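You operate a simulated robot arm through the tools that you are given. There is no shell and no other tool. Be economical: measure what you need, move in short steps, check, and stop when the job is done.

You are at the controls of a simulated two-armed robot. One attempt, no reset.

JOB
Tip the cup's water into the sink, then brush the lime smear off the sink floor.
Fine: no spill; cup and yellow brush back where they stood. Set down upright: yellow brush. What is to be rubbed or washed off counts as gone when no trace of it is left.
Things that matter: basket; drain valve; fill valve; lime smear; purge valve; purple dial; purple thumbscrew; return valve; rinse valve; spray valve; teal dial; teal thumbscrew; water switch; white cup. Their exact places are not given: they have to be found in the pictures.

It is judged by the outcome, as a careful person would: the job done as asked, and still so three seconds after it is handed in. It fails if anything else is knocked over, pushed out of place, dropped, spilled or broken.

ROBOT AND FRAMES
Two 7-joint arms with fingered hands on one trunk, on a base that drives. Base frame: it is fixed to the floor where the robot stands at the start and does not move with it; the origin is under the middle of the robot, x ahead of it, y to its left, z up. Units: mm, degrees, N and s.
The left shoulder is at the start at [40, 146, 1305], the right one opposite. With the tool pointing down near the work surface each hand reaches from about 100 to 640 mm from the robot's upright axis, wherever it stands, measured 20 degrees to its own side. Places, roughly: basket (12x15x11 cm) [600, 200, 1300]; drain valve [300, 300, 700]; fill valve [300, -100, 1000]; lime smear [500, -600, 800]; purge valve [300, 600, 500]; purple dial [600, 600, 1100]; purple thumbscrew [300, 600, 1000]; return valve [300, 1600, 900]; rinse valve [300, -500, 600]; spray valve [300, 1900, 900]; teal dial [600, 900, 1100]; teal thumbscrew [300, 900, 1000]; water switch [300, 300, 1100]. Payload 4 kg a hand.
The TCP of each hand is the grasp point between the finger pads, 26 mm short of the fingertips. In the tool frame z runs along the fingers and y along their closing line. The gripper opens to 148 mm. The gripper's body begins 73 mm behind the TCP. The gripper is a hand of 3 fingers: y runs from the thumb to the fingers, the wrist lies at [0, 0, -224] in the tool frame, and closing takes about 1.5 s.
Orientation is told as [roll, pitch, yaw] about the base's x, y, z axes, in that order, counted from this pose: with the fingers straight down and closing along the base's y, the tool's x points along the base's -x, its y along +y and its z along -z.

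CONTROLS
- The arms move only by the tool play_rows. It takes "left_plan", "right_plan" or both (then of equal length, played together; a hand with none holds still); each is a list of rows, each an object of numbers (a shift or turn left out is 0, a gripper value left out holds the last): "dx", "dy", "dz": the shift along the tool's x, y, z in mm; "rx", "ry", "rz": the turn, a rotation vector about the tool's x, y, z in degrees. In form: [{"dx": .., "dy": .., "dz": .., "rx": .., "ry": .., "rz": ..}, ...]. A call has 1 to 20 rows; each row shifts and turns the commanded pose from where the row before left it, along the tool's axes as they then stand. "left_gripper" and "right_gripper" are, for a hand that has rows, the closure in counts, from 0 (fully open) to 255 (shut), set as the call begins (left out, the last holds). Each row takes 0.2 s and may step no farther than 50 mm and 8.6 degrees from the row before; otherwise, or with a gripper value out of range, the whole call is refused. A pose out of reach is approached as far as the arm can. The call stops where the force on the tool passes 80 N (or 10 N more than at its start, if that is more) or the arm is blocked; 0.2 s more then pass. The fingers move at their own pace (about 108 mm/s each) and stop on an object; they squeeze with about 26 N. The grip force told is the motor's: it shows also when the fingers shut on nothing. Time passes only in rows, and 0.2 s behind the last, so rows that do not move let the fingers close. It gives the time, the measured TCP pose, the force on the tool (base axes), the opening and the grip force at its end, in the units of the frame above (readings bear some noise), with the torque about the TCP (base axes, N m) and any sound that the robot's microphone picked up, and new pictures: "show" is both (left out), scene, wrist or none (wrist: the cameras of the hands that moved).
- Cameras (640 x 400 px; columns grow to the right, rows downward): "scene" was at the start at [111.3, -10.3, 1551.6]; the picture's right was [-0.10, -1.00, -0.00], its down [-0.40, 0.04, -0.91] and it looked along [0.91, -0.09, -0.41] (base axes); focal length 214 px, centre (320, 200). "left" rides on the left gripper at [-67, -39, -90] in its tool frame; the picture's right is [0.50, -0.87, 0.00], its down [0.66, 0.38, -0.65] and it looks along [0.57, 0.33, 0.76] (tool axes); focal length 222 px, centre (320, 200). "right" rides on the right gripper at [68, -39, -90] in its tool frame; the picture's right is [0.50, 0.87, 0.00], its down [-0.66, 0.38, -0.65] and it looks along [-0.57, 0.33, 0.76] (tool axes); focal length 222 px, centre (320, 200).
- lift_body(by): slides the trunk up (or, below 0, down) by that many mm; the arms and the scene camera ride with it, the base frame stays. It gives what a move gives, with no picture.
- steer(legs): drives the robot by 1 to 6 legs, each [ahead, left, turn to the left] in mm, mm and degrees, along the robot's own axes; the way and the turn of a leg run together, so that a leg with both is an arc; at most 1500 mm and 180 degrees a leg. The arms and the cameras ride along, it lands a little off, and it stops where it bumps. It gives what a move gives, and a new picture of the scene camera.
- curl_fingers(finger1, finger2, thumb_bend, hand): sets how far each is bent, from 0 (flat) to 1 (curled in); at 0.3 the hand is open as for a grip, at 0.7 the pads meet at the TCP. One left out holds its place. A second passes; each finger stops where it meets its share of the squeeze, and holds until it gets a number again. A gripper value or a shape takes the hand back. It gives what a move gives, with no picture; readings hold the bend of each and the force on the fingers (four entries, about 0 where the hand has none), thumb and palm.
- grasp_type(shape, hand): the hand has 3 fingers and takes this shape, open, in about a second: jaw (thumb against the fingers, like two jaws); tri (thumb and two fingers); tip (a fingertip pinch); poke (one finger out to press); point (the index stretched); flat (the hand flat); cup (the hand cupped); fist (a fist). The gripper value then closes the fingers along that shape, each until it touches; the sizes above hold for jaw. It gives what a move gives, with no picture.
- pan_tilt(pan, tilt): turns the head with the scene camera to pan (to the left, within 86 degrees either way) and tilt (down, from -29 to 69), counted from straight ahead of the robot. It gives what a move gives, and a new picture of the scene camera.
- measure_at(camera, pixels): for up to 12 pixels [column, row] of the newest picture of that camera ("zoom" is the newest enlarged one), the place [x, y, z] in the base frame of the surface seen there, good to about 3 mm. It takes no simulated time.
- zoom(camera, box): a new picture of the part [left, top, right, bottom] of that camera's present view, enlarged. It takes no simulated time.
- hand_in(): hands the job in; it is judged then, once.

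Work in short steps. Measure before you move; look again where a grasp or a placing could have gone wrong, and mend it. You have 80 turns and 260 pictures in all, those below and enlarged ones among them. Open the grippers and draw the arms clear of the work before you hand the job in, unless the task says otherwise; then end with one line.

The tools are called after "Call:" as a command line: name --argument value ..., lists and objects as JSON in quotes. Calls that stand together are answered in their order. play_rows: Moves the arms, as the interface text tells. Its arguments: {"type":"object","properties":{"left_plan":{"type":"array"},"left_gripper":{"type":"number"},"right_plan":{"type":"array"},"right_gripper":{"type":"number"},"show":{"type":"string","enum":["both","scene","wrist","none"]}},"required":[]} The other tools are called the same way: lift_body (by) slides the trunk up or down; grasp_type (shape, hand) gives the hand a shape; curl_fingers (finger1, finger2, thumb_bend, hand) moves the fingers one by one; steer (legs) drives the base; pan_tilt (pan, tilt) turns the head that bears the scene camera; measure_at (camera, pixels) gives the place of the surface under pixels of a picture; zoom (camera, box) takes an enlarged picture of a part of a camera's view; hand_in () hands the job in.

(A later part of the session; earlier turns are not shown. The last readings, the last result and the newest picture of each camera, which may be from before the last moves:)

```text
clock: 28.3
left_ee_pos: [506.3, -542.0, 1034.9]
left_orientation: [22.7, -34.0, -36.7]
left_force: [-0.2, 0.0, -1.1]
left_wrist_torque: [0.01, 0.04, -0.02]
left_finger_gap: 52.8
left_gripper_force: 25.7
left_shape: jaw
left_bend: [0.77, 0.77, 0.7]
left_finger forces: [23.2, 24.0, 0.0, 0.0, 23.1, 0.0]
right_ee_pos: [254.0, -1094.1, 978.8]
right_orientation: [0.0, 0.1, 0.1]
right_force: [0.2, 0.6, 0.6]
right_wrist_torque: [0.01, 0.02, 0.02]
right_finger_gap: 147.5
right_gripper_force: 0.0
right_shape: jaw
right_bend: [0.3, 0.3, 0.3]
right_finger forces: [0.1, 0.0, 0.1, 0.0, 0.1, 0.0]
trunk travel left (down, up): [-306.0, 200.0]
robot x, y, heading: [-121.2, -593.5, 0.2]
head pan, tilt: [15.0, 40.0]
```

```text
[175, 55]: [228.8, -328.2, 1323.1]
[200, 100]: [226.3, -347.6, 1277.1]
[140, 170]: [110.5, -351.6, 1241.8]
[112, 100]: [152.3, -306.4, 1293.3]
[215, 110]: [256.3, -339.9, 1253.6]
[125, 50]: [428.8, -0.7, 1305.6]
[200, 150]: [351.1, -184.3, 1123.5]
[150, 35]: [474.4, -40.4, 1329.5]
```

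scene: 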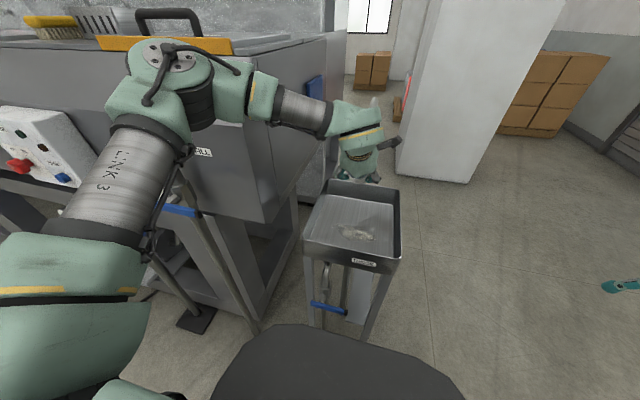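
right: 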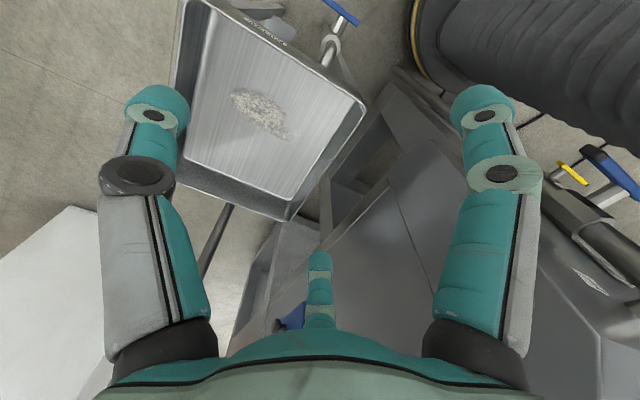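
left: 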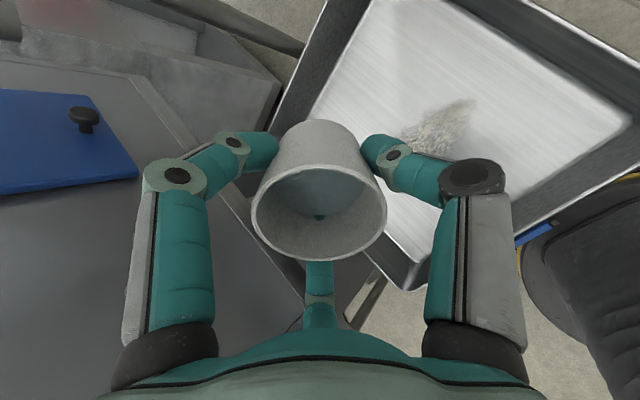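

The elbow (x≈230) is well ahead of the machine face (x≥350). Pitching another 40°.

Call:
play_rows --left_plan '[{"rx": -4, "ry": -6.93}, {"rx": -4, "ry": -6.93}, {"rx": -4, "ry": -6.93}, {"rx": -4, "ry": -6.93}, {"rx": -4, "ry": -6.93}, {"dz": 0}]' --show "both"

```text
clock: 29.7
left_ee_pos: [513.6, -600.1, 1087.7]
left_orientation: [68.6, -58.2, -70.0]
left_force: [0.0, 0.4, -0.8]
left_wrist_torque: [0.01, 0.0, -0.01]
left_finger_gap: 52.5
left_gripper_force: 26.4
left_shape: jaw
left_bend: [0.77, 0.77, 0.7]
left_finger forces: [23.1, 24.3, 0.0, 0.0, 23.3, 0.0]
left hand out of reach, approached as far as the arm can: row 4, 5
right_ee_pos: [255.2, -1093.9, 980.6]
right_orientation: [0.0, 0.0, 0.1]
right_force: [0.4, 0.0, 1.0]
right_wrist_torque: [-0.01, 0.0, -0.02]
right_finger_gap: 148.2
right_gripper_force: 0.0
right_shape: jaw
right_bend: [0.3, 0.3, 0.3]
right_finger forces: [0.0, 0.0, 0.1, 0.0, 0.0, 0.1]
trunk travel left (down, up): [-306.0, 200.0]
robot x, y, heading: [-121.5, -594.5, 0.4]
head pan, tilt: [15.0, 40.0]
```

scene: 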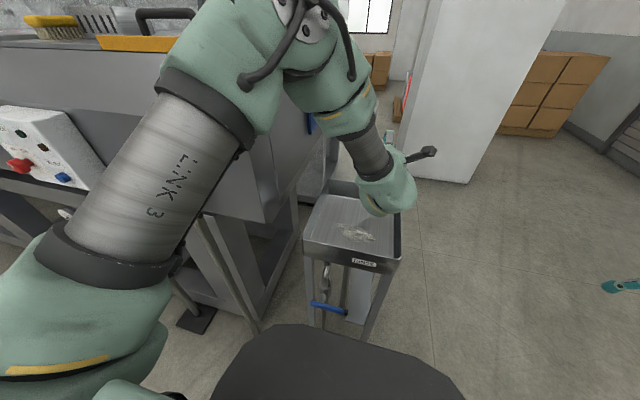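
left: 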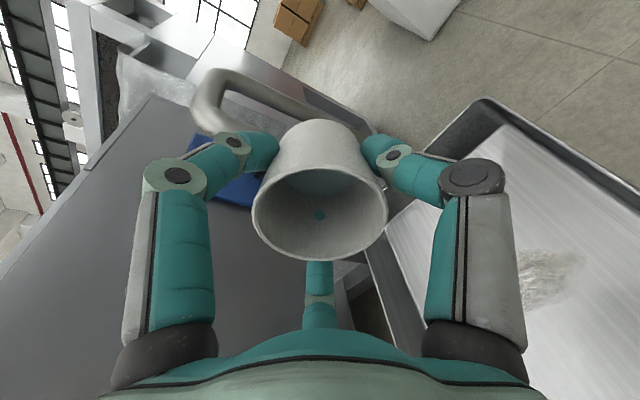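

Tilt is about 79°, but the arm hit its limit there. I'll zoom in on the cup to see what's left.

Call:
zoom --camera "left" --box '[230, 100, 420, 280]'

Call:
zoom --camera "scene" --box '[270, 110, 450, 290]'

```text
2.22 times, centred on (325, 190) of left
```

zoom: 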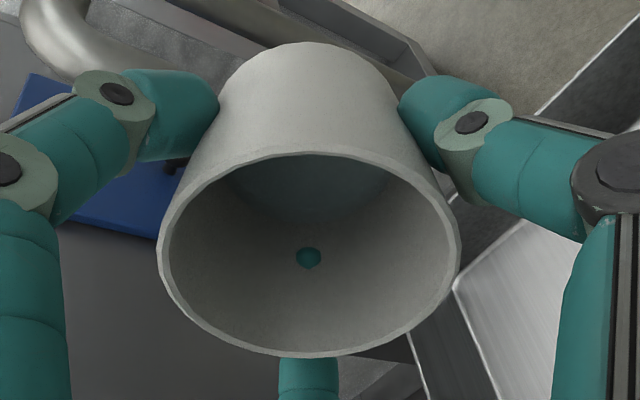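

```text
2.22 times, centred on (360, 200) of scene
```

zoom: 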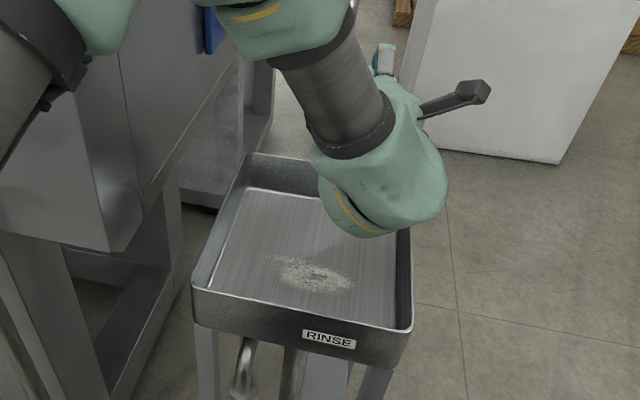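

The water patch is still in the cup, so more tilt is needed, and for that the arm has to be more extended. I'll un-tilt, back the robot off, lower the trunk and try again with a straighter arm.

Call:
play_rows --left_plan '[{"rx": 4, "ry": 6.93}, {"rx": 4, "ry": 6.93}, {"rx": 4, "ry": 6.93}, {"rx": 4, "ry": 6.93}, {"rx": 4, "ry": 6.93}, {"rx": 4, "ry": 6.93}, {"rx": 4, "ry": 6.93}, {"rx": 4, "ry": 6.93}, {"rx": 4, "ry": 6.93}, {"dz": 0}]' --show "both"

```text
clock: 31.9
left_ee_pos: [512.2, -602.1, 1088.4]
left_orientation: [3.8, -7.0, -29.9]
left_force: [-0.3, -0.3, 0.0]
left_wrist_torque: [-0.02, 0.02, 0.02]
left_finger_gap: 52.8
left_gripper_force: 25.7
left_shape: jaw
left_bend: [0.77, 0.77, 0.7]
left_finger forces: [23.4, 24.2, 0.1, 0.0, 23.0, 0.0]
right_ee_pos: [253.7, -1094.9, 980.1]
right_orientation: [0.0, 0.0, 0.1]
right_force: [-0.5, -0.2, 0.5]
right_wrist_torque: [0.03, 0.0, 0.01]
right_finger_gap: 147.9
right_gripper_force: 0.2
right_shape: jaw
right_bend: [0.3, 0.3, 0.3]
right_finger forces: [0.1, 0.1, 0.0, 0.1, 0.0, 0.0]
trunk travel left (down, up): [-306.0, 200.0]
robot x, y, heading: [-121.4, -595.5, 0.4]
head pan, tilt: [15.0, 40.0]
```

scene: 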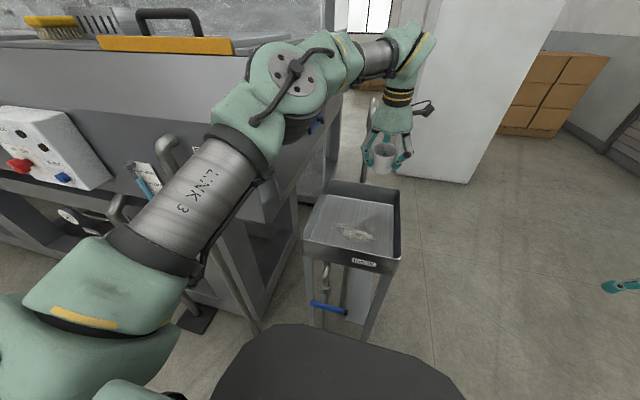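
left: 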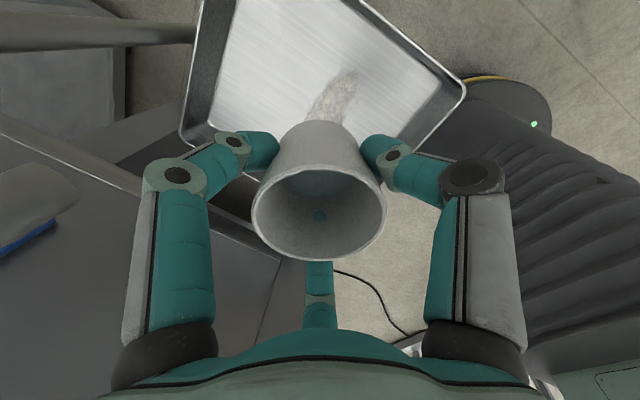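

Now upright again; I'll zoom in to compare the water level in the cup.

Call:
zoom --camera "left" --box '[230, 100, 420, 280]'

```text
2.22 times, centred on (325, 190) of left
```

zoom: 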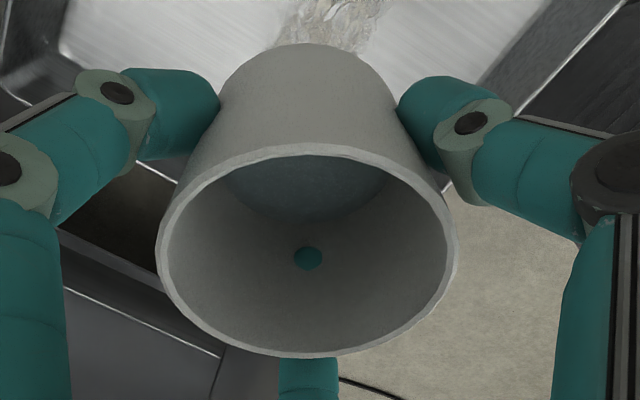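

The water is still there. I'll back up 110 mm and lower the trunk 150 mm (the cup stays above the rim).

Call:
steer --legs '[[-110, 0, 0]]'

Call:
lift_body --by -130

Call:
play_rows --left_plan '[{"dx": -25, "dy": 20, "dz": -20}, {"dx": -25, "dy": 20, "dz": -20}, {"dx": -25, "dy": 20, "dz": -20}, {"dx": -25, "dy": 20, "dz": 0}, {"dz": 0}]' --show "both"

```text
clock: 33.1
left_ee_pos: [403.4, -600.9, 1086.7]
left_orientation: [3.9, -7.0, -29.8]
left_force: [0.1, 0.0, -0.2]
left_wrist_torque: [0.03, -0.01, 0.03]
left_finger_gap: 52.6
left_gripper_force: 26.1
left_shape: jaw
left_bend: [0.77, 0.77, 0.7]
left_finger forces: [23.2, 24.2, 0.0, 0.0, 22.9, 0.1]
right_ee_pos: [146.5, -1095.1, 979.1]
right_orientation: [0.0, -0.1, 0.3]
right_force: [0.4, 0.4, -0.3]
right_wrist_torque: [-0.02, -0.03, 0.0]
right_finger_gap: 148.0
right_gripper_force: 0.0
right_shape: jaw
right_bend: [0.3, 0.3, 0.3]
right_finger forces: [0.0, 0.0, 0.1, 0.1, 0.1, 0.1]
trunk travel left (down, up): [-306.0, 200.0]
robot x, y, heading: [-232.7, -594.7, 0.3]
head pan, tilt: [15.0, 40.0]
```

scene: 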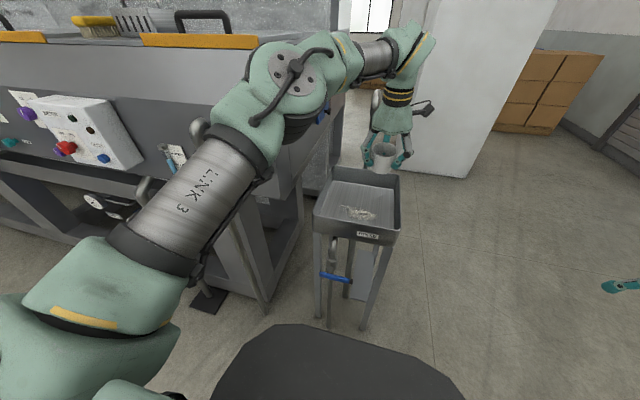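

```text
clock: 34.7
left_ee_pos: [403.4, -601.7, 958.8]
left_orientation: [3.9, -7.1, -29.8]
left_force: [0.5, 0.4, -0.1]
left_wrist_torque: [0.01, 0.01, -0.01]
left_finger_gap: 52.7
left_gripper_force: 25.9
left_shape: jaw
left_bend: [0.77, 0.77, 0.7]
left_finger forces: [23.3, 24.4, 0.0, 0.0, 23.0, 0.1]
right_ee_pos: [146.8, -1094.8, 850.3]
right_orientation: [0.0, 0.0, 0.2]
right_force: [0.3, 0.0, -0.5]
right_wrist_torque: [0.01, -0.01, 0.0]
right_finger_gap: 147.9
right_gripper_force: 0.1
right_shape: jaw
right_bend: [0.3, 0.3, 0.3]
right_finger forces: [0.0, 0.0, 0.1, 0.0, 0.0, 0.0]
trunk travel left (down, up): [-176.0, 330.0]
robot x, y, heading: [-226.9, -595.2, 0.1]
head pan, tilt: [15.0, 40.0]
```

```text
clock: 35.9
left_ee_pos: [415.8, -599.0, 971.2]
left_orientation: [4.0, -7.0, -29.9]
left_force: [0.3, 0.0, -0.8]
left_wrist_torque: [0.0, -0.01, 0.0]
left_finger_gap: 52.3
left_gripper_force: 26.4
left_shape: jaw
left_bend: [0.77, 0.77, 0.7]
left_finger forces: [23.5, 24.3, 0.1, 0.1, 23.0, 0.1]
left hand out of reach, approached as far as the arm can: row 1, 2, 3, 4
right_ee_pos: [145.7, -1094.0, 850.8]
right_orientation: [0.0, 0.1, 0.2]
right_force: [-0.1, -0.1, -1.4]
right_wrist_torque: [0.01, -0.01, -0.01]
right_finger_gap: 147.8
right_gripper_force: 0.1
right_shape: jaw
right_bend: [0.3, 0.3, 0.3]
right_finger forces: [0.0, 0.1, 0.0, 0.0, 0.1, 0.1]
trunk travel left (down, up): [-176.0, 330.0]
robot x, y, heading: [-228.8, -597.1, 0.1]
head pan, tilt: [15.0, 40.0]
```

scene: 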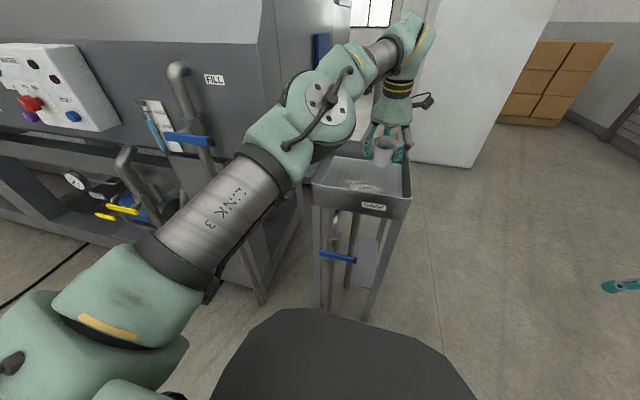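
left: 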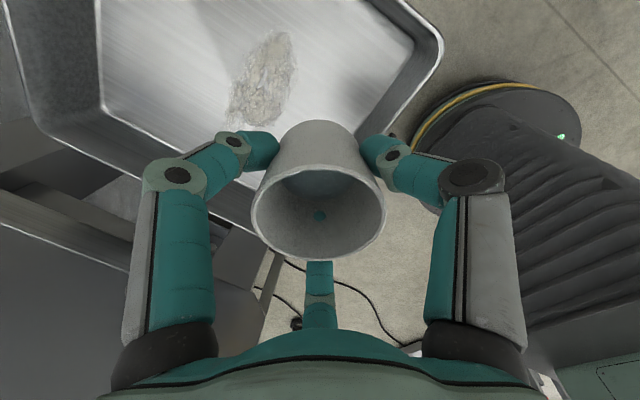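

Tool-down reach is limited to here, but tilting pulls the wrist in. I'll pitch 32° and then move forward/left/up as the tilt frees reach.

Call:
play_rows --left_plan '[{"rx": -4, "ry": -6.93}, {"rx": -4, "ry": -6.93}, {"rx": -4, "ry": -6.93}, {"rx": -4, "ry": -6.93}, {"dz": 0}]' --show "none"

```text
clock: 37.1
left_ee_pos: [418.7, -598.5, 971.0]
left_orientation: [22.7, -33.9, -36.6]
left_force: [0.1, 0.1, 0.1]
left_wrist_torque: [0.0, -0.02, 0.01]
left_finger_gap: 52.3
left_gripper_force: 26.0
left_shape: jaw
left_bend: [0.77, 0.77, 0.7]
left_finger forces: [23.1, 24.2, 0.0, 0.0, 22.6, 0.0]
right_ee_pos: [145.5, -1094.8, 850.5]
right_orientation: [0.0, 0.0, 0.2]
right_force: [-0.2, 0.6, -0.2]
right_wrist_torque: [-0.01, 0.02, 0.04]
right_finger_gap: 147.8
right_gripper_force: 0.1
right_shape: jaw
right_bend: [0.3, 0.3, 0.3]
right_finger forces: [0.0, 0.0, 0.0, 0.0, 0.1, 0.0]
trunk travel left (down, up): [-176.0, 330.0]
robot x, y, heading: [-229.6, -594.5, 0.1]
head pan, tilt: [15.0, 40.0]
```

Tilt is 40° now. I'll shift the TCP by (+86,+40,+60) to about (505,-558,1031), then pitch another 40°.

Call:
play_rows --left_plan '[{"dx": -17.6, "dy": 21.7, "dz": 2.3}, {"dx": -17.6, "dy": 21.7, "dz": 2.3}, {"dx": -17.6, "dy": 21.7, "dz": 2.3}, {"dx": -17.6, "dy": 21.7, "dz": 2.3}, {"rx": -4, "ry": -6.93}, {"rx": -4, "ry": -6.93}, {"rx": -4, "ry": -6.93}, {"rx": -4, "ry": -6.93}, {"rx": -4, "ry": -6.93}, {"dz": 0}]' --show "both"

```text
clock: 39.3
left_ee_pos: [502.6, -556.8, 1032.6]
left_orientation: [70.6, -58.7, -72.8]
left_force: [0.3, 0.4, 0.1]
left_wrist_torque: [0.0, -0.02, -0.04]
left_finger_gap: 52.2
left_gripper_force: 25.6
left_shape: jaw
left_bend: [0.77, 0.77, 0.7]
left_finger forces: [23.1, 24.3, 0.1, 0.0, 22.6, 0.0]
right_ee_pos: [145.2, -1094.7, 851.0]
right_orientation: [0.0, 0.0, 0.2]
right_force: [-0.2, 0.0, 0.2]
right_wrist_torque: [-0.02, 0.02, -0.01]
right_finger_gap: 148.0
right_gripper_force: 0.1
right_shape: jaw
right_bend: [0.3, 0.3, 0.3]
right_finger forces: [0.1, 0.1, 0.1, 0.0, 0.1, 0.1]
trunk travel left (down, up): [-176.0, 330.0]
robot x, y, heading: [-232.4, -596.1, 0.0]
head pan, tilt: [15.0, 40.0]
```

scene: 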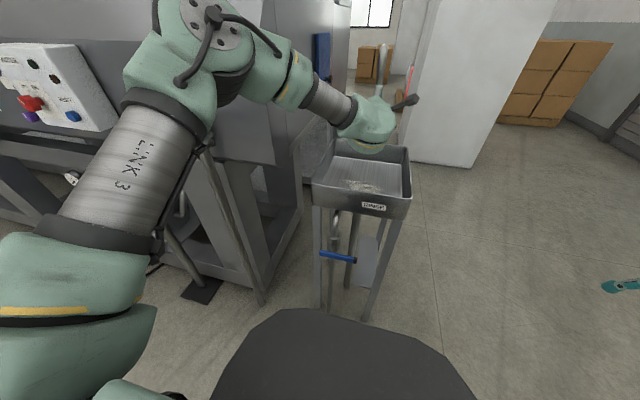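
left: 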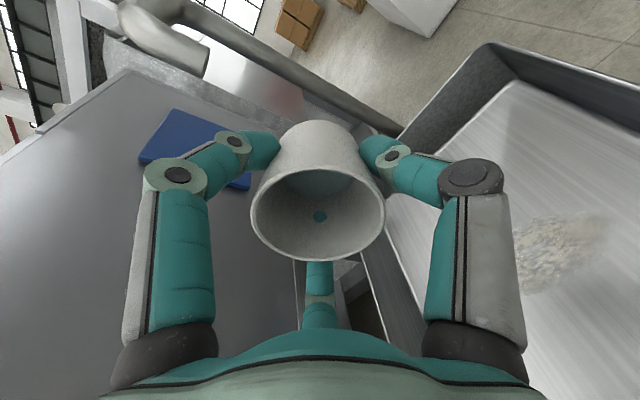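

80° was reached cleanly. Continuing 32° more.

Call:
play_rows --left_plan '[{"rx": -4, "ry": -6.93}, {"rx": -4, "ry": -6.93}, {"rx": -4, "ry": -6.93}, {"rx": -4, "ry": -6.93}, {"dz": 0}, {"dz": 0}]' --show "both"

```text
clock: 40.7
left_ee_pos: [564.6, -677.1, 1149.5]
left_orientation: [119.8, -56.5, -114.5]
left_force: [0.0, -0.1, -0.8]
left_wrist_torque: [-0.02, -0.04, 0.0]
left_finger_gap: 52.4
left_gripper_force: 26.0
left_shape: jaw
left_bend: [0.77, 0.77, 0.7]
left_finger forces: [23.2, 24.4, 0.1, 0.0, 22.7, 0.0]
left hand out of reach, approached as far as the arm can: row 1, 2, 3, 4
right_ee_pos: [145.7, -1095.9, 849.8]
right_orientation: [0.0, 0.0, 0.2]
right_force: [-0.2, 0.4, 0.1]
right_wrist_torque: [-0.02, 0.0, 0.01]
right_finger_gap: 148.0
right_gripper_force: 0.1
right_shape: jaw
right_bend: [0.3, 0.3, 0.3]
right_finger forces: [0.0, 0.0, 0.0, 0.1, 0.1, 0.0]
trunk travel left (down, up): [-176.0, 330.0]
robot x, y, heading: [-228.4, -594.6, 0.4]
head pan, tilt: [15.0, 40.0]
```

scene: 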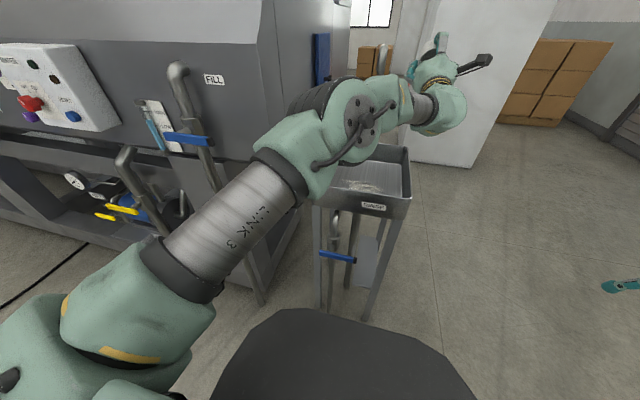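
left: 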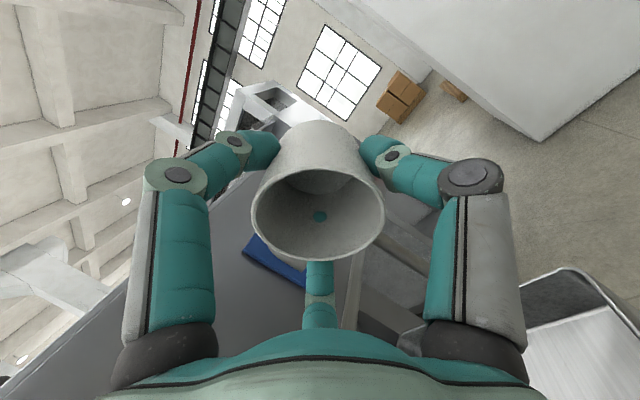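

The arm wandered to (565,-677,1150) with a 106° tilt, and the cup interior looks empty now. I'll zoom to check cup, sink and floor.

Call:
zoom --camera "left" --box '[230, 100, 420, 280]'

Call:
zoom --camera "scene" --box '[280, 120, 520, 300]'

```text
2.22 times, centred on (325, 190) of left
```

zoom: 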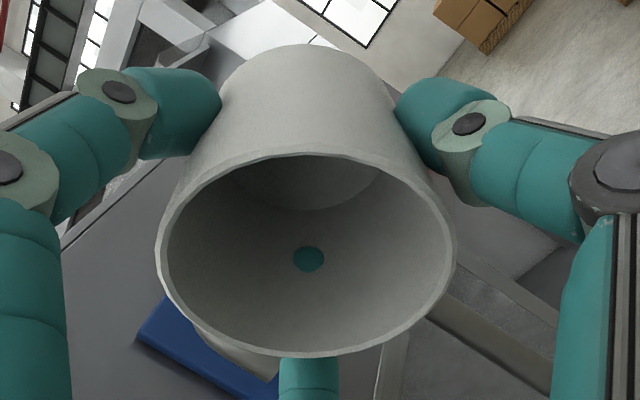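

```text
2.22 times, centred on (400, 210) of scene
```

zoom: 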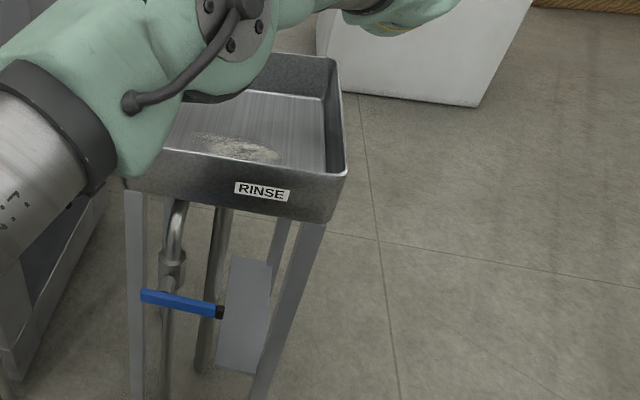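

The cup is empty (gray bottom), with no puddle on the floor. I'll bring the hand back to about (500,-557,1032), then turn it upright.

Call:
play_rows --left_plan '[{"rx": 4, "ry": 6.93}, {"rx": 4, "ry": 6.93}, {"dx": 23, "dy": 11, "dz": -30}, {"dx": 23, "dy": 11, "dz": -25}, {"dx": 23, "dy": 11, "dz": -25}, {"dx": 23, "dy": 11, "dz": -20}, {"dz": 0}]' --show "scene"

```text
clock: 42.3
left_ee_pos: [462.8, -595.2, 1092.3]
left_orientation: [89.7, -60.4, -88.7]
left_force: [0.4, -0.7, -1.1]
left_wrist_torque: [0.02, -0.01, 0.03]
left_finger_gap: 52.4
left_gripper_force: 26.5
left_shape: jaw
left_bend: [0.77, 0.77, 0.7]
left_finger forces: [23.0, 24.5, 0.0, 0.1, 22.6, 0.0]
right_ee_pos: [147.0, -1095.4, 850.2]
right_orientation: [-0.1, 0.0, 0.2]
right_force: [-0.1, 0.3, 0.1]
right_wrist_torque: [-0.02, -0.02, 0.01]
right_finger_gap: 148.1
right_gripper_force: 0.2
right_shape: jaw
right_bend: [0.3, 0.3, 0.3]
right_finger forces: [0.1, 0.0, 0.0, 0.0, 0.1, 0.0]
trunk travel left (down, up): [-176.0, 330.0]
robot x, y, heading: [-228.3, -595.2, 0.0]
head pan, tilt: [15.0, 40.0]
```

scene: 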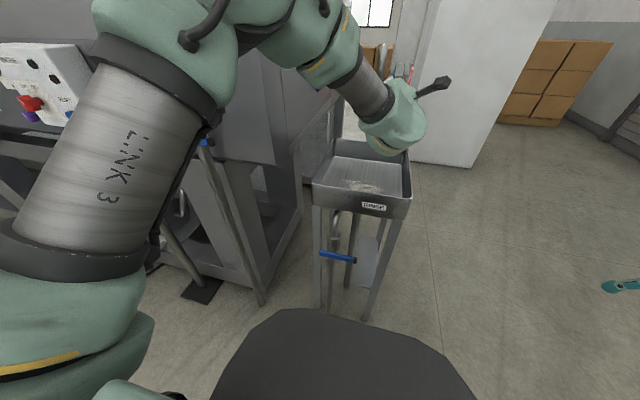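

Now I'll pull back and down, then rotate the hand to tool-down.

Call:
play_rows --left_plan '[{"dx": 26, "dy": -15, "dz": -27}, {"dx": 26, "dy": -15, "dz": -27}, {"dx": 26, "dy": -15, "dz": -27}, {"rx": 4, "ry": 6.93}, {"rx": 4, "ry": 6.93}, {"rx": 4, "ry": 6.93}, {"rx": 4, "ry": 6.93}, {"rx": 4, "ry": 6.93}, {"rx": 4, "ry": 6.93}, {"rx": 4, "ry": 6.93}, {"rx": 4, "ry": 6.93}, {"rx": 4, "ry": 6.93}, {"rx": 4, "ry": 6.93}, {"rx": 4, "ry": 6.93}, {"dz": 0}]' --show "both"

```text
clock: 45.5
left_ee_pos: [375.3, -627.6, 1027.6]
left_orientation: [2.6, -5.3, -29.1]
left_force: [0.1, 0.5, -0.3]
left_wrist_torque: [-0.02, 0.01, 0.01]
left_finger_gap: 52.3
left_gripper_force: 26.0
left_shape: jaw
left_bend: [0.77, 0.77, 0.7]
left_finger forces: [23.5, 24.7, 0.0, 0.0, 22.5, 0.0]
left hand out of reach, approached as far as the arm can: row 1, 2, 3, 14
right_ee_pos: [143.9, -1095.3, 851.6]
right_orientation: [-0.1, 0.0, 0.3]
right_force: [0.4, 0.3, 0.6]
right_wrist_torque: [0.0, 0.01, 0.0]
right_finger_gap: 147.6
right_gripper_force: 0.1
right_shape: jaw
right_bend: [0.3, 0.3, 0.3]
right_finger forces: [0.0, 0.0, 0.1, 0.0, 0.1, 0.0]
trunk travel left (down, up): [-176.0, 330.0]
robot x, y, heading: [-228.7, -599.2, 0.5]
head pan, tilt: [15.0, 40.0]
```

scene: 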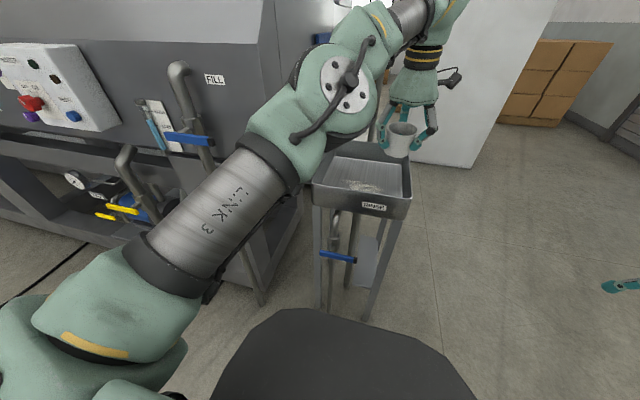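
left: 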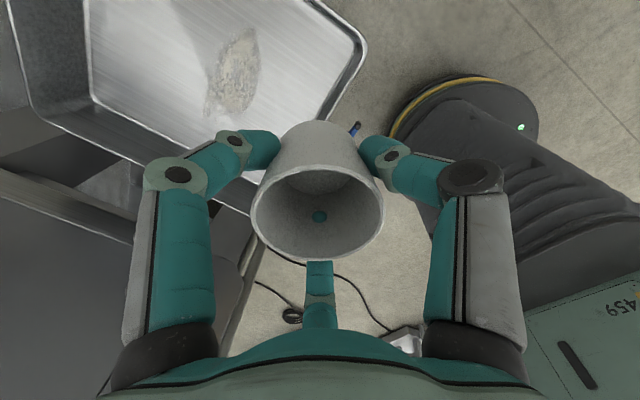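

The cup is upright and empty. I'll fix the remaining 6° tilt and retract the hand toward the carry pose, then raise the trunk.

Call:
play_rows --left_plan '[{"dx": 37.4, "dy": 7.3, "rx": 2.9, "ry": 5.1}, {"dx": 37.4, "dy": 7.3}, {"dx": 37.4, "dy": 7.3}, {"dx": 37.4, "dy": 7.3}, {"dz": 0}]' --show "none"

Call:
lift_body --by 330

```text
clock: 46.7
left_ee_pos: [259.6, -530.9, 1024.0]
left_orientation: [-0.2, -0.3, -29.0]
left_force: [0.1, 0.5, -0.1]
left_wrist_torque: [0.04, 0.01, 0.01]
left_finger_gap: 52.0
left_gripper_force: 26.2
left_shape: jaw
left_bend: [0.77, 0.77, 0.7]
left_finger forces: [23.4, 24.5, 0.0, 0.1, 22.2, 0.0]
right_ee_pos: [145.7, -1093.8, 849.5]
right_orientation: [0.0, 0.1, 0.1]
right_force: [-0.3, 0.2, -0.2]
right_wrist_torque: [0.04, -0.01, 0.0]
right_finger_gap: 147.6
right_gripper_force: 0.0
right_shape: jaw
right_bend: [0.3, 0.3, 0.3]
right_finger forces: [0.0, 0.0, 0.0, 0.1, 0.0, 0.1]
trunk travel left (down, up): [-176.0, 330.0]
robot x, y, heading: [-229.2, -596.0, 0.4]
head pan, tilt: [15.0, 40.0]
```

```text
clock: 49.9
left_ee_pos: [260.0, -529.7, 1352.8]
left_orientation: [-0.3, -0.2, -29.0]
left_force: [0.1, 0.6, -0.7]
left_wrist_torque: [0.03, 0.01, -0.01]
left_finger_gap: 52.3
left_gripper_force: 25.6
left_shape: jaw
left_bend: [0.77, 0.77, 0.7]
left_finger forces: [23.4, 24.4, 0.1, 0.0, 22.2, 0.0]
right_ee_pos: [144.9, -1093.4, 1180.3]
right_orientation: [0.1, 0.0, 0.2]
right_force: [-0.9, -0.5, -0.3]
right_wrist_torque: [-0.01, -0.01, -0.02]
right_finger_gap: 148.1
right_gripper_force: 0.1
right_shape: jaw
right_bend: [0.3, 0.3, 0.3]
right_finger forces: [0.0, 0.1, 0.0, 0.0, 0.1, 0.1]
trunk travel left (down, up): [-506.0, 0.0]
robot x, y, heading: [-232.7, -594.2, 0.2]
head pan, tilt: [15.0, 40.0]
```

Raise the hand to about 1425 mm and drive back left 595 mm.

Call:
play_rows --left_plan '[{"dz": -24}, {"dz": -24}, {"dz": -24}, {"dz": 0}]' --show "none"

Call:
steer --legs '[[0, 595, 0]]'

```text
clock: 50.9
left_ee_pos: [258.9, -530.1, 1425.3]
left_orientation: [-0.2, -0.2, -29.0]
left_force: [-0.1, 0.6, -0.8]
left_wrist_torque: [-0.01, -0.01, 0.02]
left_finger_gap: 52.2
left_gripper_force: 26.1
left_shape: jaw
left_bend: [0.77, 0.77, 0.7]
left_finger forces: [23.3, 24.6, 0.1, 0.0, 22.2, 0.0]
right_ee_pos: [145.6, -1095.2, 1180.1]
right_orientation: [0.0, 0.0, 0.2]
right_force: [-0.5, 0.3, -0.2]
right_wrist_torque: [0.03, -0.02, 0.01]
right_finger_gap: 147.8
right_gripper_force: 0.1
right_shape: jaw
right_bend: [0.3, 0.3, 0.3]
right_finger forces: [0.0, 0.0, 0.0, 0.1, 0.0, 0.0]
trunk travel left (down, up): [-506.0, 0.0]
robot x, y, heading: [-229.4, -592.4, 0.2]
head pan, tilt: [15.0, 40.0]
```

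```text
clock: 54.4
left_ee_pos: [254.0, 83.8, 1423.4]
left_orientation: [-0.2, -0.1, -28.8]
left_force: [0.0, -1.1, -1.0]
left_wrist_torque: [0.02, 0.02, 0.0]
left_finger_gap: 52.1
left_gripper_force: 26.3
left_shape: jaw
left_bend: [0.77, 0.77, 0.7]
left_finger forces: [23.4, 24.5, 0.1, 0.0, 22.2, 0.1]
right_ee_pos: [143.5, -480.8, 1178.3]
right_orientation: [0.1, 0.0, 0.6]
right_force: [-0.3, 0.2, -0.4]
right_wrist_torque: [0.01, -0.03, 0.01]
right_finger_gap: 147.9
right_gripper_force: 0.0
right_shape: jaw
right_bend: [0.3, 0.3, 0.3]
right_finger forces: [0.1, 0.0, 0.0, 0.1, 0.0, 0.0]
trunk travel left (down, up): [-506.0, 0.0]
robot x, y, heading: [-234.1, 21.7, 0.5]
head pan, tilt: [15.0, 40.0]
```

scene: 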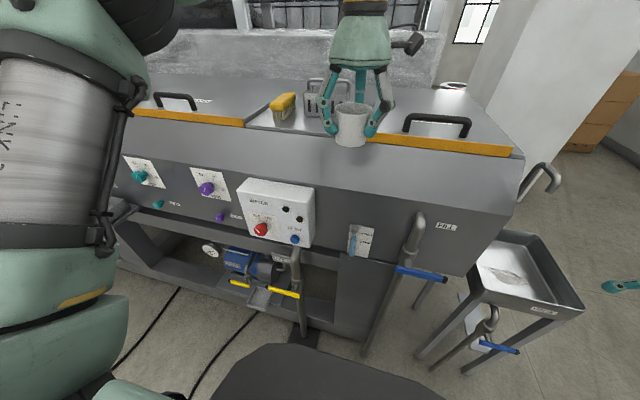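

Now forward 232 mm; the cup bottom (≈1380) clears the ledge.

Call:
steer --legs '[[232, -10, -0.4]]'

Call:
play_rows --left_plan '[{"dz": 0}, {"dz": 0}]' --show "both"

```text
clock: 56.1
left_ee_pos: [479.8, 74.1, 1426.7]
left_orientation: [0.0, -0.4, -29.3]
left_force: [-0.6, 0.3, -1.0]
left_wrist_torque: [0.02, -0.02, -0.01]
left_finger_gap: 52.1
left_gripper_force: 26.0
left_shape: jaw
left_bend: [0.77, 0.77, 0.7]
left_finger forces: [23.3, 24.6, 0.0, 0.0, 22.2, 0.0]
right_ee_pos: [365.3, -490.4, 1181.2]
right_orientation: [0.0, -0.2, 0.0]
right_force: [-0.6, -0.4, -0.1]
right_wrist_torque: [-0.03, 0.0, 0.0]
right_finger_gap: 148.0
right_gripper_force: 0.0
right_shape: jaw
right_bend: [0.3, 0.3, 0.3]
right_finger forces: [0.1, 0.0, 0.1, 0.0, 0.0, 0.0]
trunk travel left (down, up): [-506.0, 0.0]
robot x, y, heading: [-6.4, 11.2, -0.2]
head pan, tilt: [15.0, 40.0]
```

scene: 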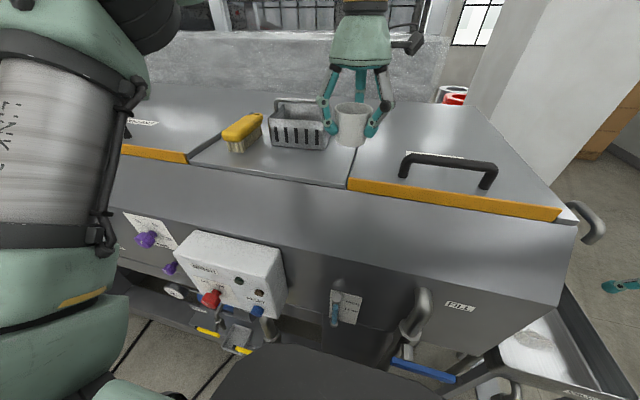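

```text
clock: 56.7
left_ee_pos: [481.7, 74.6, 1425.5]
left_orientation: [-0.2, -0.3, -29.3]
left_force: [0.2, 0.5, 0.2]
left_wrist_torque: [0.0, 0.0, 0.04]
left_finger_gap: 51.9
left_gripper_force: 25.8
left_shape: jaw
left_bend: [0.77, 0.77, 0.7]
left_finger forces: [23.3, 24.6, 0.0, 0.0, 22.1, 0.0]
right_ee_pos: [366.8, -490.5, 1179.7]
right_orientation: [0.0, -0.1, 0.0]
right_force: [0.0, -0.4, 0.3]
right_wrist_torque: [-0.04, -0.01, 0.02]
right_finger_gap: 147.9
right_gripper_force: 0.0
right_shape: jaw
right_bend: [0.3, 0.3, 0.3]
right_finger forces: [0.0, 0.0, 0.0, 0.0, 0.0, 0.0]
trunk travel left (down, up): [-506.0, 0.0]
robot x, y, heading: [-3.6, 11.0, -0.0]
head pan, tilt: [15.0, 40.0]
```

scene: 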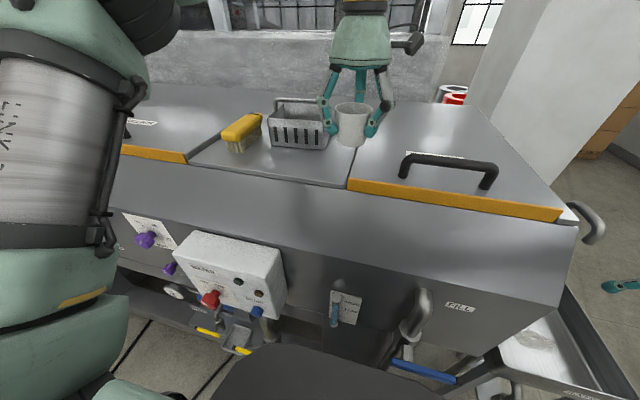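
left: 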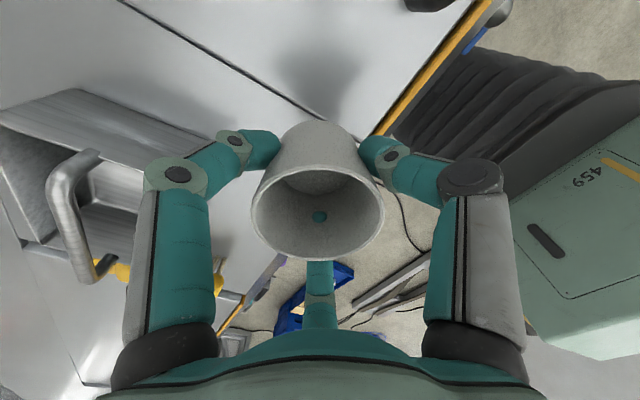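

The cup needs +27 mm in y. I'll align with TCP (480,101.5) and lower toward 1359, slowly at the end.

Call:
play_rows --left_plan '[{"dx": 14.5, "dy": 22.8, "rz": 0.6}, {"dz": 20}, {"dz": 20}, {"dz": 15}, {"dz": 6}, {"dz": 4}, {"dz": 2}, {"dz": 0}]' --show "both"

```text
clock: 58.5
left_ee_pos: [482.6, 101.2, 1358.3]
left_orientation: [-0.1, -0.2, -29.8]
left_force: [-0.3, -0.4, -0.4]
left_wrist_torque: [0.01, 0.01, 0.0]
left_finger_gap: 52.0
left_gripper_force: 25.8
left_shape: jaw
left_bend: [0.77, 0.77, 0.7]
left_finger forces: [23.3, 24.6, 0.0, 0.0, 22.2, 0.1]
right_ee_pos: [368.7, -491.2, 1180.0]
right_orientation: [0.0, 0.0, 0.1]
right_force: [-0.2, 0.0, -0.6]
right_wrist_torque: [0.0, 0.0, -0.03]
right_finger_gap: 148.0
right_gripper_force: 0.0
right_shape: jaw
right_bend: [0.3, 0.3, 0.3]
right_finger forces: [0.0, 0.1, 0.0, 0.1, 0.1, 0.1]
trunk travel left (down, up): [-506.0, 0.0]
robot x, y, heading: [-7.1, 9.7, 0.2]
head pan, tilt: [15.0, 40.0]
```

scene: 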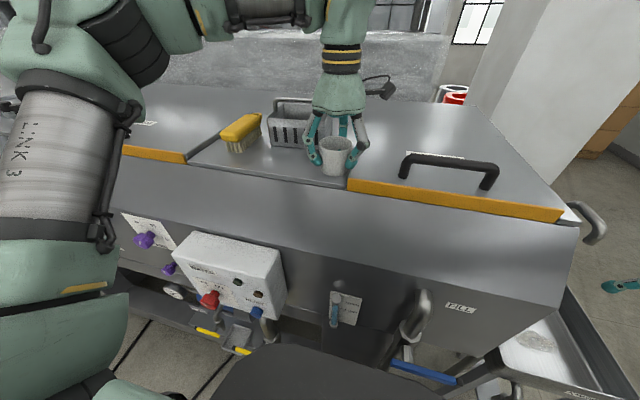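
left: 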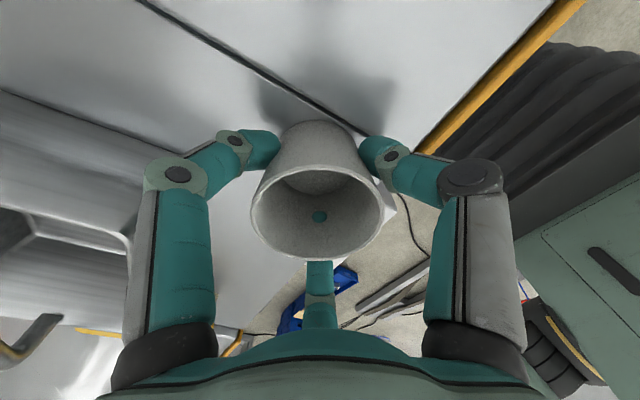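

2 mm to go; I'll inch down, watching the force.

Call:
play_rows --left_plan '[{"dx": 1.7, "dy": -1, "dz": 1}, {"dz": 1}, {"dz": 0}]' --show "none"

```text
clock: 59.3
left_ee_pos: [481.1, 101.3, 1356.0]
left_orientation: [-0.2, -0.3, -29.7]
left_force: [0.7, -0.8, 6.5]
left_wrist_torque: [-0.05, 0.14, 0.04]
left_finger_gap: 52.3
left_gripper_force: 25.9
left_shape: jaw
left_bend: [0.77, 0.77, 0.69]
left_finger forces: [24.8, 25.0, 0.0, 0.0, 23.8, 0.0]
right_ee_pos: [369.3, -491.9, 1179.4]
right_orientation: [0.0, 0.0, 0.1]
right_force: [0.1, -0.1, 0.2]
right_wrist_torque: [0.01, -0.01, 0.02]
right_finger_gap: 147.8
right_gripper_force: 0.0
right_shape: jaw
right_bend: [0.3, 0.3, 0.3]
right_finger forces: [0.0, 0.0, 0.0, 0.0, 0.0, 0.0]
trunk travel left (down, up): [-506.0, 0.0]
robot x, y, heading: [-6.9, 10.7, 0.4]
head pan, tilt: [15.0, 40.0]
```

Contact shows at 6.5 N, so the cup stands on the ledge. I'll open to count 80 and rise.

Call:
play_rows --left_plan '[{"dz": 0}, {"dz": 0}, {"dz": 0}, {"dz": 0}, {"dz": 0}, {"dz": -15}, {"dz": -20}, {"dz": -20}, {"dz": -20}, {"dz": -15}, {"dz": 0}]' --left_gripper 80 --show "both"

Call:
measure_at --camera "left" --pixels '[[271, 130], [348, 127], [312, 172]]'

```text
clock: 61.7
left_ee_pos: [479.9, 102.1, 1444.2]
left_orientation: [-0.2, -0.2, -29.8]
left_force: [-0.1, 0.1, -0.4]
left_wrist_torque: [-0.01, -0.03, 0.0]
left_finger_gap: 101.0
left_gripper_force: 0.1
left_shape: jaw
left_bend: [0.29, 0.29, 0.73]
left_finger forces: [0.0, 0.0, 0.0, 0.0, 0.0, 0.0]
right_ee_pos: [369.5, -490.9, 1180.0]
right_orientation: [0.0, 0.0, 0.0]
right_force: [0.4, 0.2, 0.0]
right_wrist_torque: [-0.04, -0.01, 0.01]
right_finger_gap: 147.8
right_gripper_force: 0.1
right_shape: jaw
right_bend: [0.3, 0.3, 0.3]
right_finger forces: [0.0, 0.0, 0.1, 0.0, 0.0, 0.0]
trunk travel left (down, up): [-506.0, 0.0]
robot x, y, heading: [-3.3, 11.0, -0.4]
head pan, tilt: [15.0, 40.0]
```

scene: 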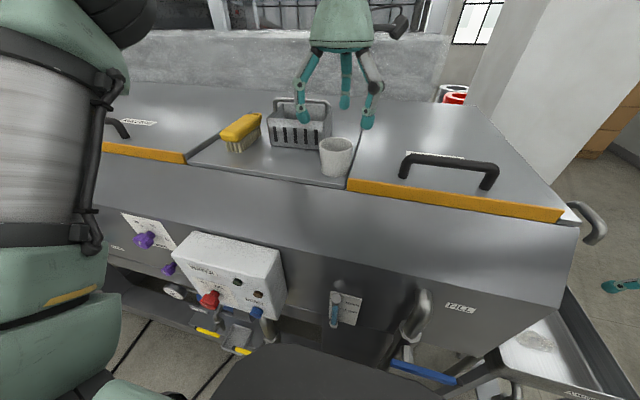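
left: 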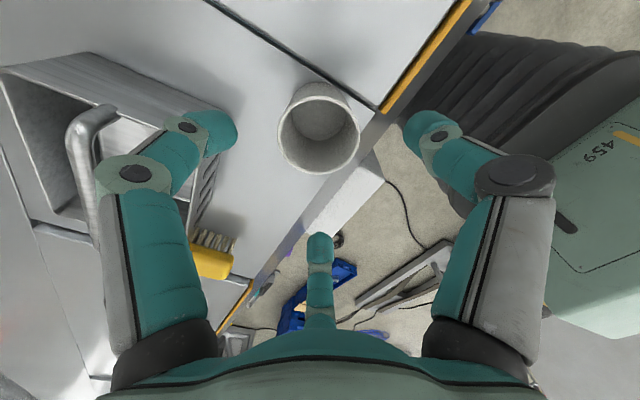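

```text
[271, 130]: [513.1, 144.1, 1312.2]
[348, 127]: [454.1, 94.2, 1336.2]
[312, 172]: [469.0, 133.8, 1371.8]
```

The cup stands upright and empty. I'll verify its centre and measure the brush in the scene view.

Call:
measure_at --camera "left" --pixels '[[281, 130], [357, 125], [320, 171], [200, 255], [230, 262], [213, 240]]'

Call:
zoom --camera "scene" --box '[190, 80, 390, 205]'

Call:
measure_at --camera "zoom" --pixels '[[105, 165], [140, 155], [170, 130], [215, 112], [160, 115], [200, 120], [180, 170], [115, 200], [155, 225], [225, 140], [220, 165], [125, 140]]'

```text
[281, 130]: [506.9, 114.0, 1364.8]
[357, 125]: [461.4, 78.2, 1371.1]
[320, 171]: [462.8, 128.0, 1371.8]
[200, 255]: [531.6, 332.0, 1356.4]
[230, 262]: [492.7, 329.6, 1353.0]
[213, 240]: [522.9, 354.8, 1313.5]
```

```text
3.20 times, centred on (290, 142) of scene
```

zoom: 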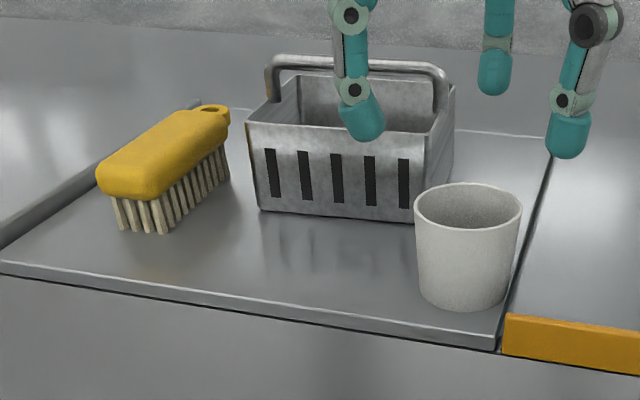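

```text
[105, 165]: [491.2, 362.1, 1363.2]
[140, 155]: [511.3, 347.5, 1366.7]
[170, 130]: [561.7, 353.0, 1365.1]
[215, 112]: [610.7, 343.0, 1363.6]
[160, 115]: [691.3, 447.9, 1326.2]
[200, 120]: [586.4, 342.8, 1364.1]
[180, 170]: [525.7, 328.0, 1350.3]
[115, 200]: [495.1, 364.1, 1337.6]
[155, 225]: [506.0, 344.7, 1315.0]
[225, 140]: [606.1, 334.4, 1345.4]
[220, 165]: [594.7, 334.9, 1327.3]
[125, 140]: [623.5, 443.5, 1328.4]
```

The cup is back within a few mm. Next the brush: body centre about (545,347), top z 1366, nearly along x. I'll turn the hand to yaw -4° (thumb on the basket side) and drive left 200 mm for reach.

Call:
play_rows --left_plan '[{"dx": 17.3, "dy": -10, "dz": -10}, {"rz": -6.5}, {"rz": -6.5}, {"rz": -6.5}, {"rz": -6.5}, {"dz": 0}]' --show "none"

Call:
steer --legs '[[0, 200, 0]]'

Call:
play_rows --left_plan '[{"dz": 0}, {"dz": 0}]' --show "both"

```text
clock: 63.1
left_ee_pos: [462.2, 101.6, 1454.0]
left_orientation: [-0.3, -0.1, -3.8]
left_force: [0.3, 0.1, -0.2]
left_wrist_torque: [-0.02, 0.01, -0.02]
left_finger_gap: 101.3
left_gripper_force: 0.1
left_shape: jaw
left_bend: [0.29, 0.29, 0.73]
left_finger forces: [0.1, 0.1, 0.0, 0.0, 0.0, 0.0]
right_ee_pos: [369.1, -489.9, 1179.5]
right_orientation: [0.0, 0.1, 0.0]
right_force: [0.0, 1.9, -0.2]
right_wrist_torque: [-0.02, 0.01, -0.02]
right_finger_gap: 147.8
right_gripper_force: 0.1
right_shape: jaw
right_bend: [0.3, 0.3, 0.3]
right_finger forces: [0.0, 0.0, 0.0, 0.0, 0.0, 0.0]
trunk travel left (down, up): [-506.0, 0.0]
robot x, y, heading: [-6.7, 12.4, 0.0]
head pan, tilt: [15.0, 40.0]
```

```text
clock: 64.6
left_ee_pos: [462.6, 261.0, 1454.7]
left_orientation: [-0.3, -0.1, -4.0]
left_force: [-0.3, 1.5, -0.2]
left_wrist_torque: [-0.02, -0.02, -0.02]
left_finger_gap: 101.2
left_gripper_force: 0.2
left_shape: jaw
left_bend: [0.29, 0.29, 0.73]
left_finger forces: [0.0, 0.0, 0.0, 0.1, 0.0, 0.0]
right_ee_pos: [371.1, -344.1, 1180.9]
right_orientation: [-1.6, -1.2, -2.2]
right_force: [-4.0, -23.7, -0.8]
right_wrist_torque: [0.76, -0.06, -1.19]
right_finger_gap: 148.0
right_gripper_force: 0.0
right_shape: jaw
right_bend: [0.3, 0.37, 0.3]
right_finger forces: [0.0, 23.6, 0.0, 0.0, 0.0, 0.0]
trunk travel left (down, up): [-506.0, 0.0]
robot x, y, heading: [-3.3, 173.0, -0.3]
head pan, tilt: [15.0, 40.0]
stopped in leg 1: the force on the tool passed its limit at 102 N (the readings are from after the stop); the commanded pose is now the measured one
```

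scene: 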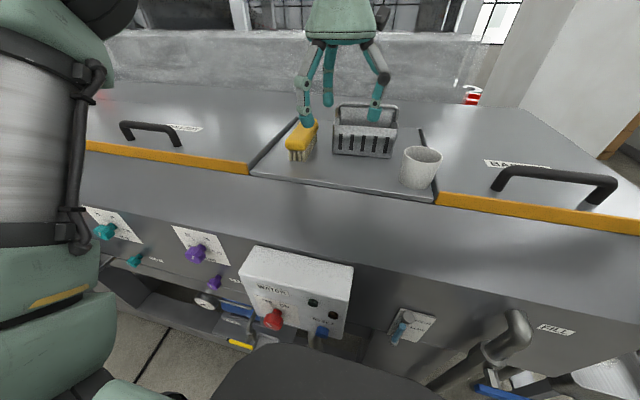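

```text
clock: 65.2
left_ee_pos: [461.1, 259.0, 1456.4]
left_orientation: [-0.2, -0.1, -4.1]
left_force: [-0.3, 0.2, 0.2]
left_wrist_torque: [0.01, -0.01, -0.03]
left_finger_gap: 101.0
left_gripper_force: 0.1
left_shape: jaw
left_bend: [0.29, 0.29, 0.73]
left_finger forces: [0.0, 0.0, 0.1, 0.0, 0.1, 0.0]
right_ee_pos: [371.6, -344.4, 1181.1]
right_orientation: [-1.2, -1.3, -1.9]
right_force: [-3.2, -21.1, -0.3]
right_wrist_torque: [0.77, -0.1, -1.21]
right_finger_gap: 148.0
right_gripper_force: 0.1
right_shape: jaw
right_bend: [0.3, 0.36, 0.3]
right_finger forces: [0.0, 21.9, 0.0, 0.0, 0.0, 0.0]
trunk travel left (down, up): [-506.0, 0.0]
robot x, y, heading: [-4.2, 172.4, -0.5]
head pan, tilt: [15.0, 40.0]
```

scene: 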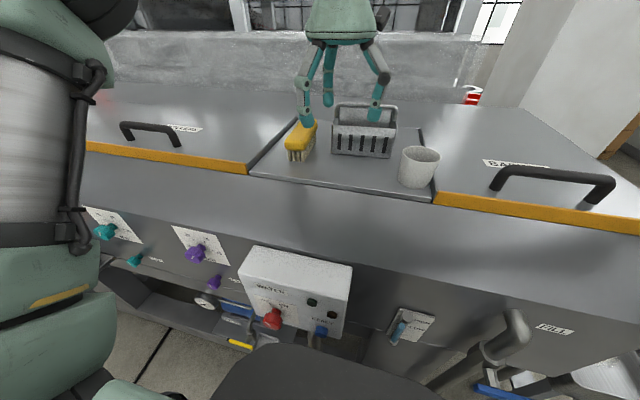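
left: 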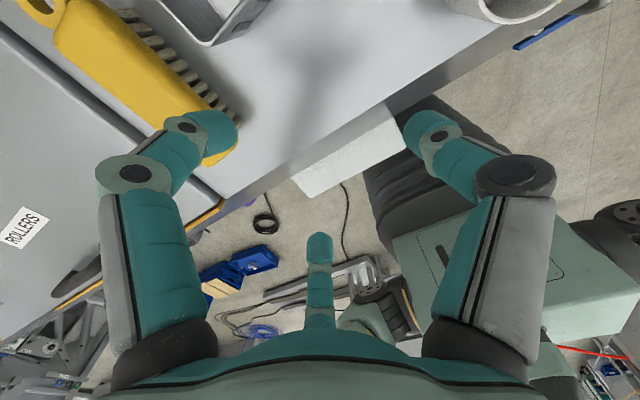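

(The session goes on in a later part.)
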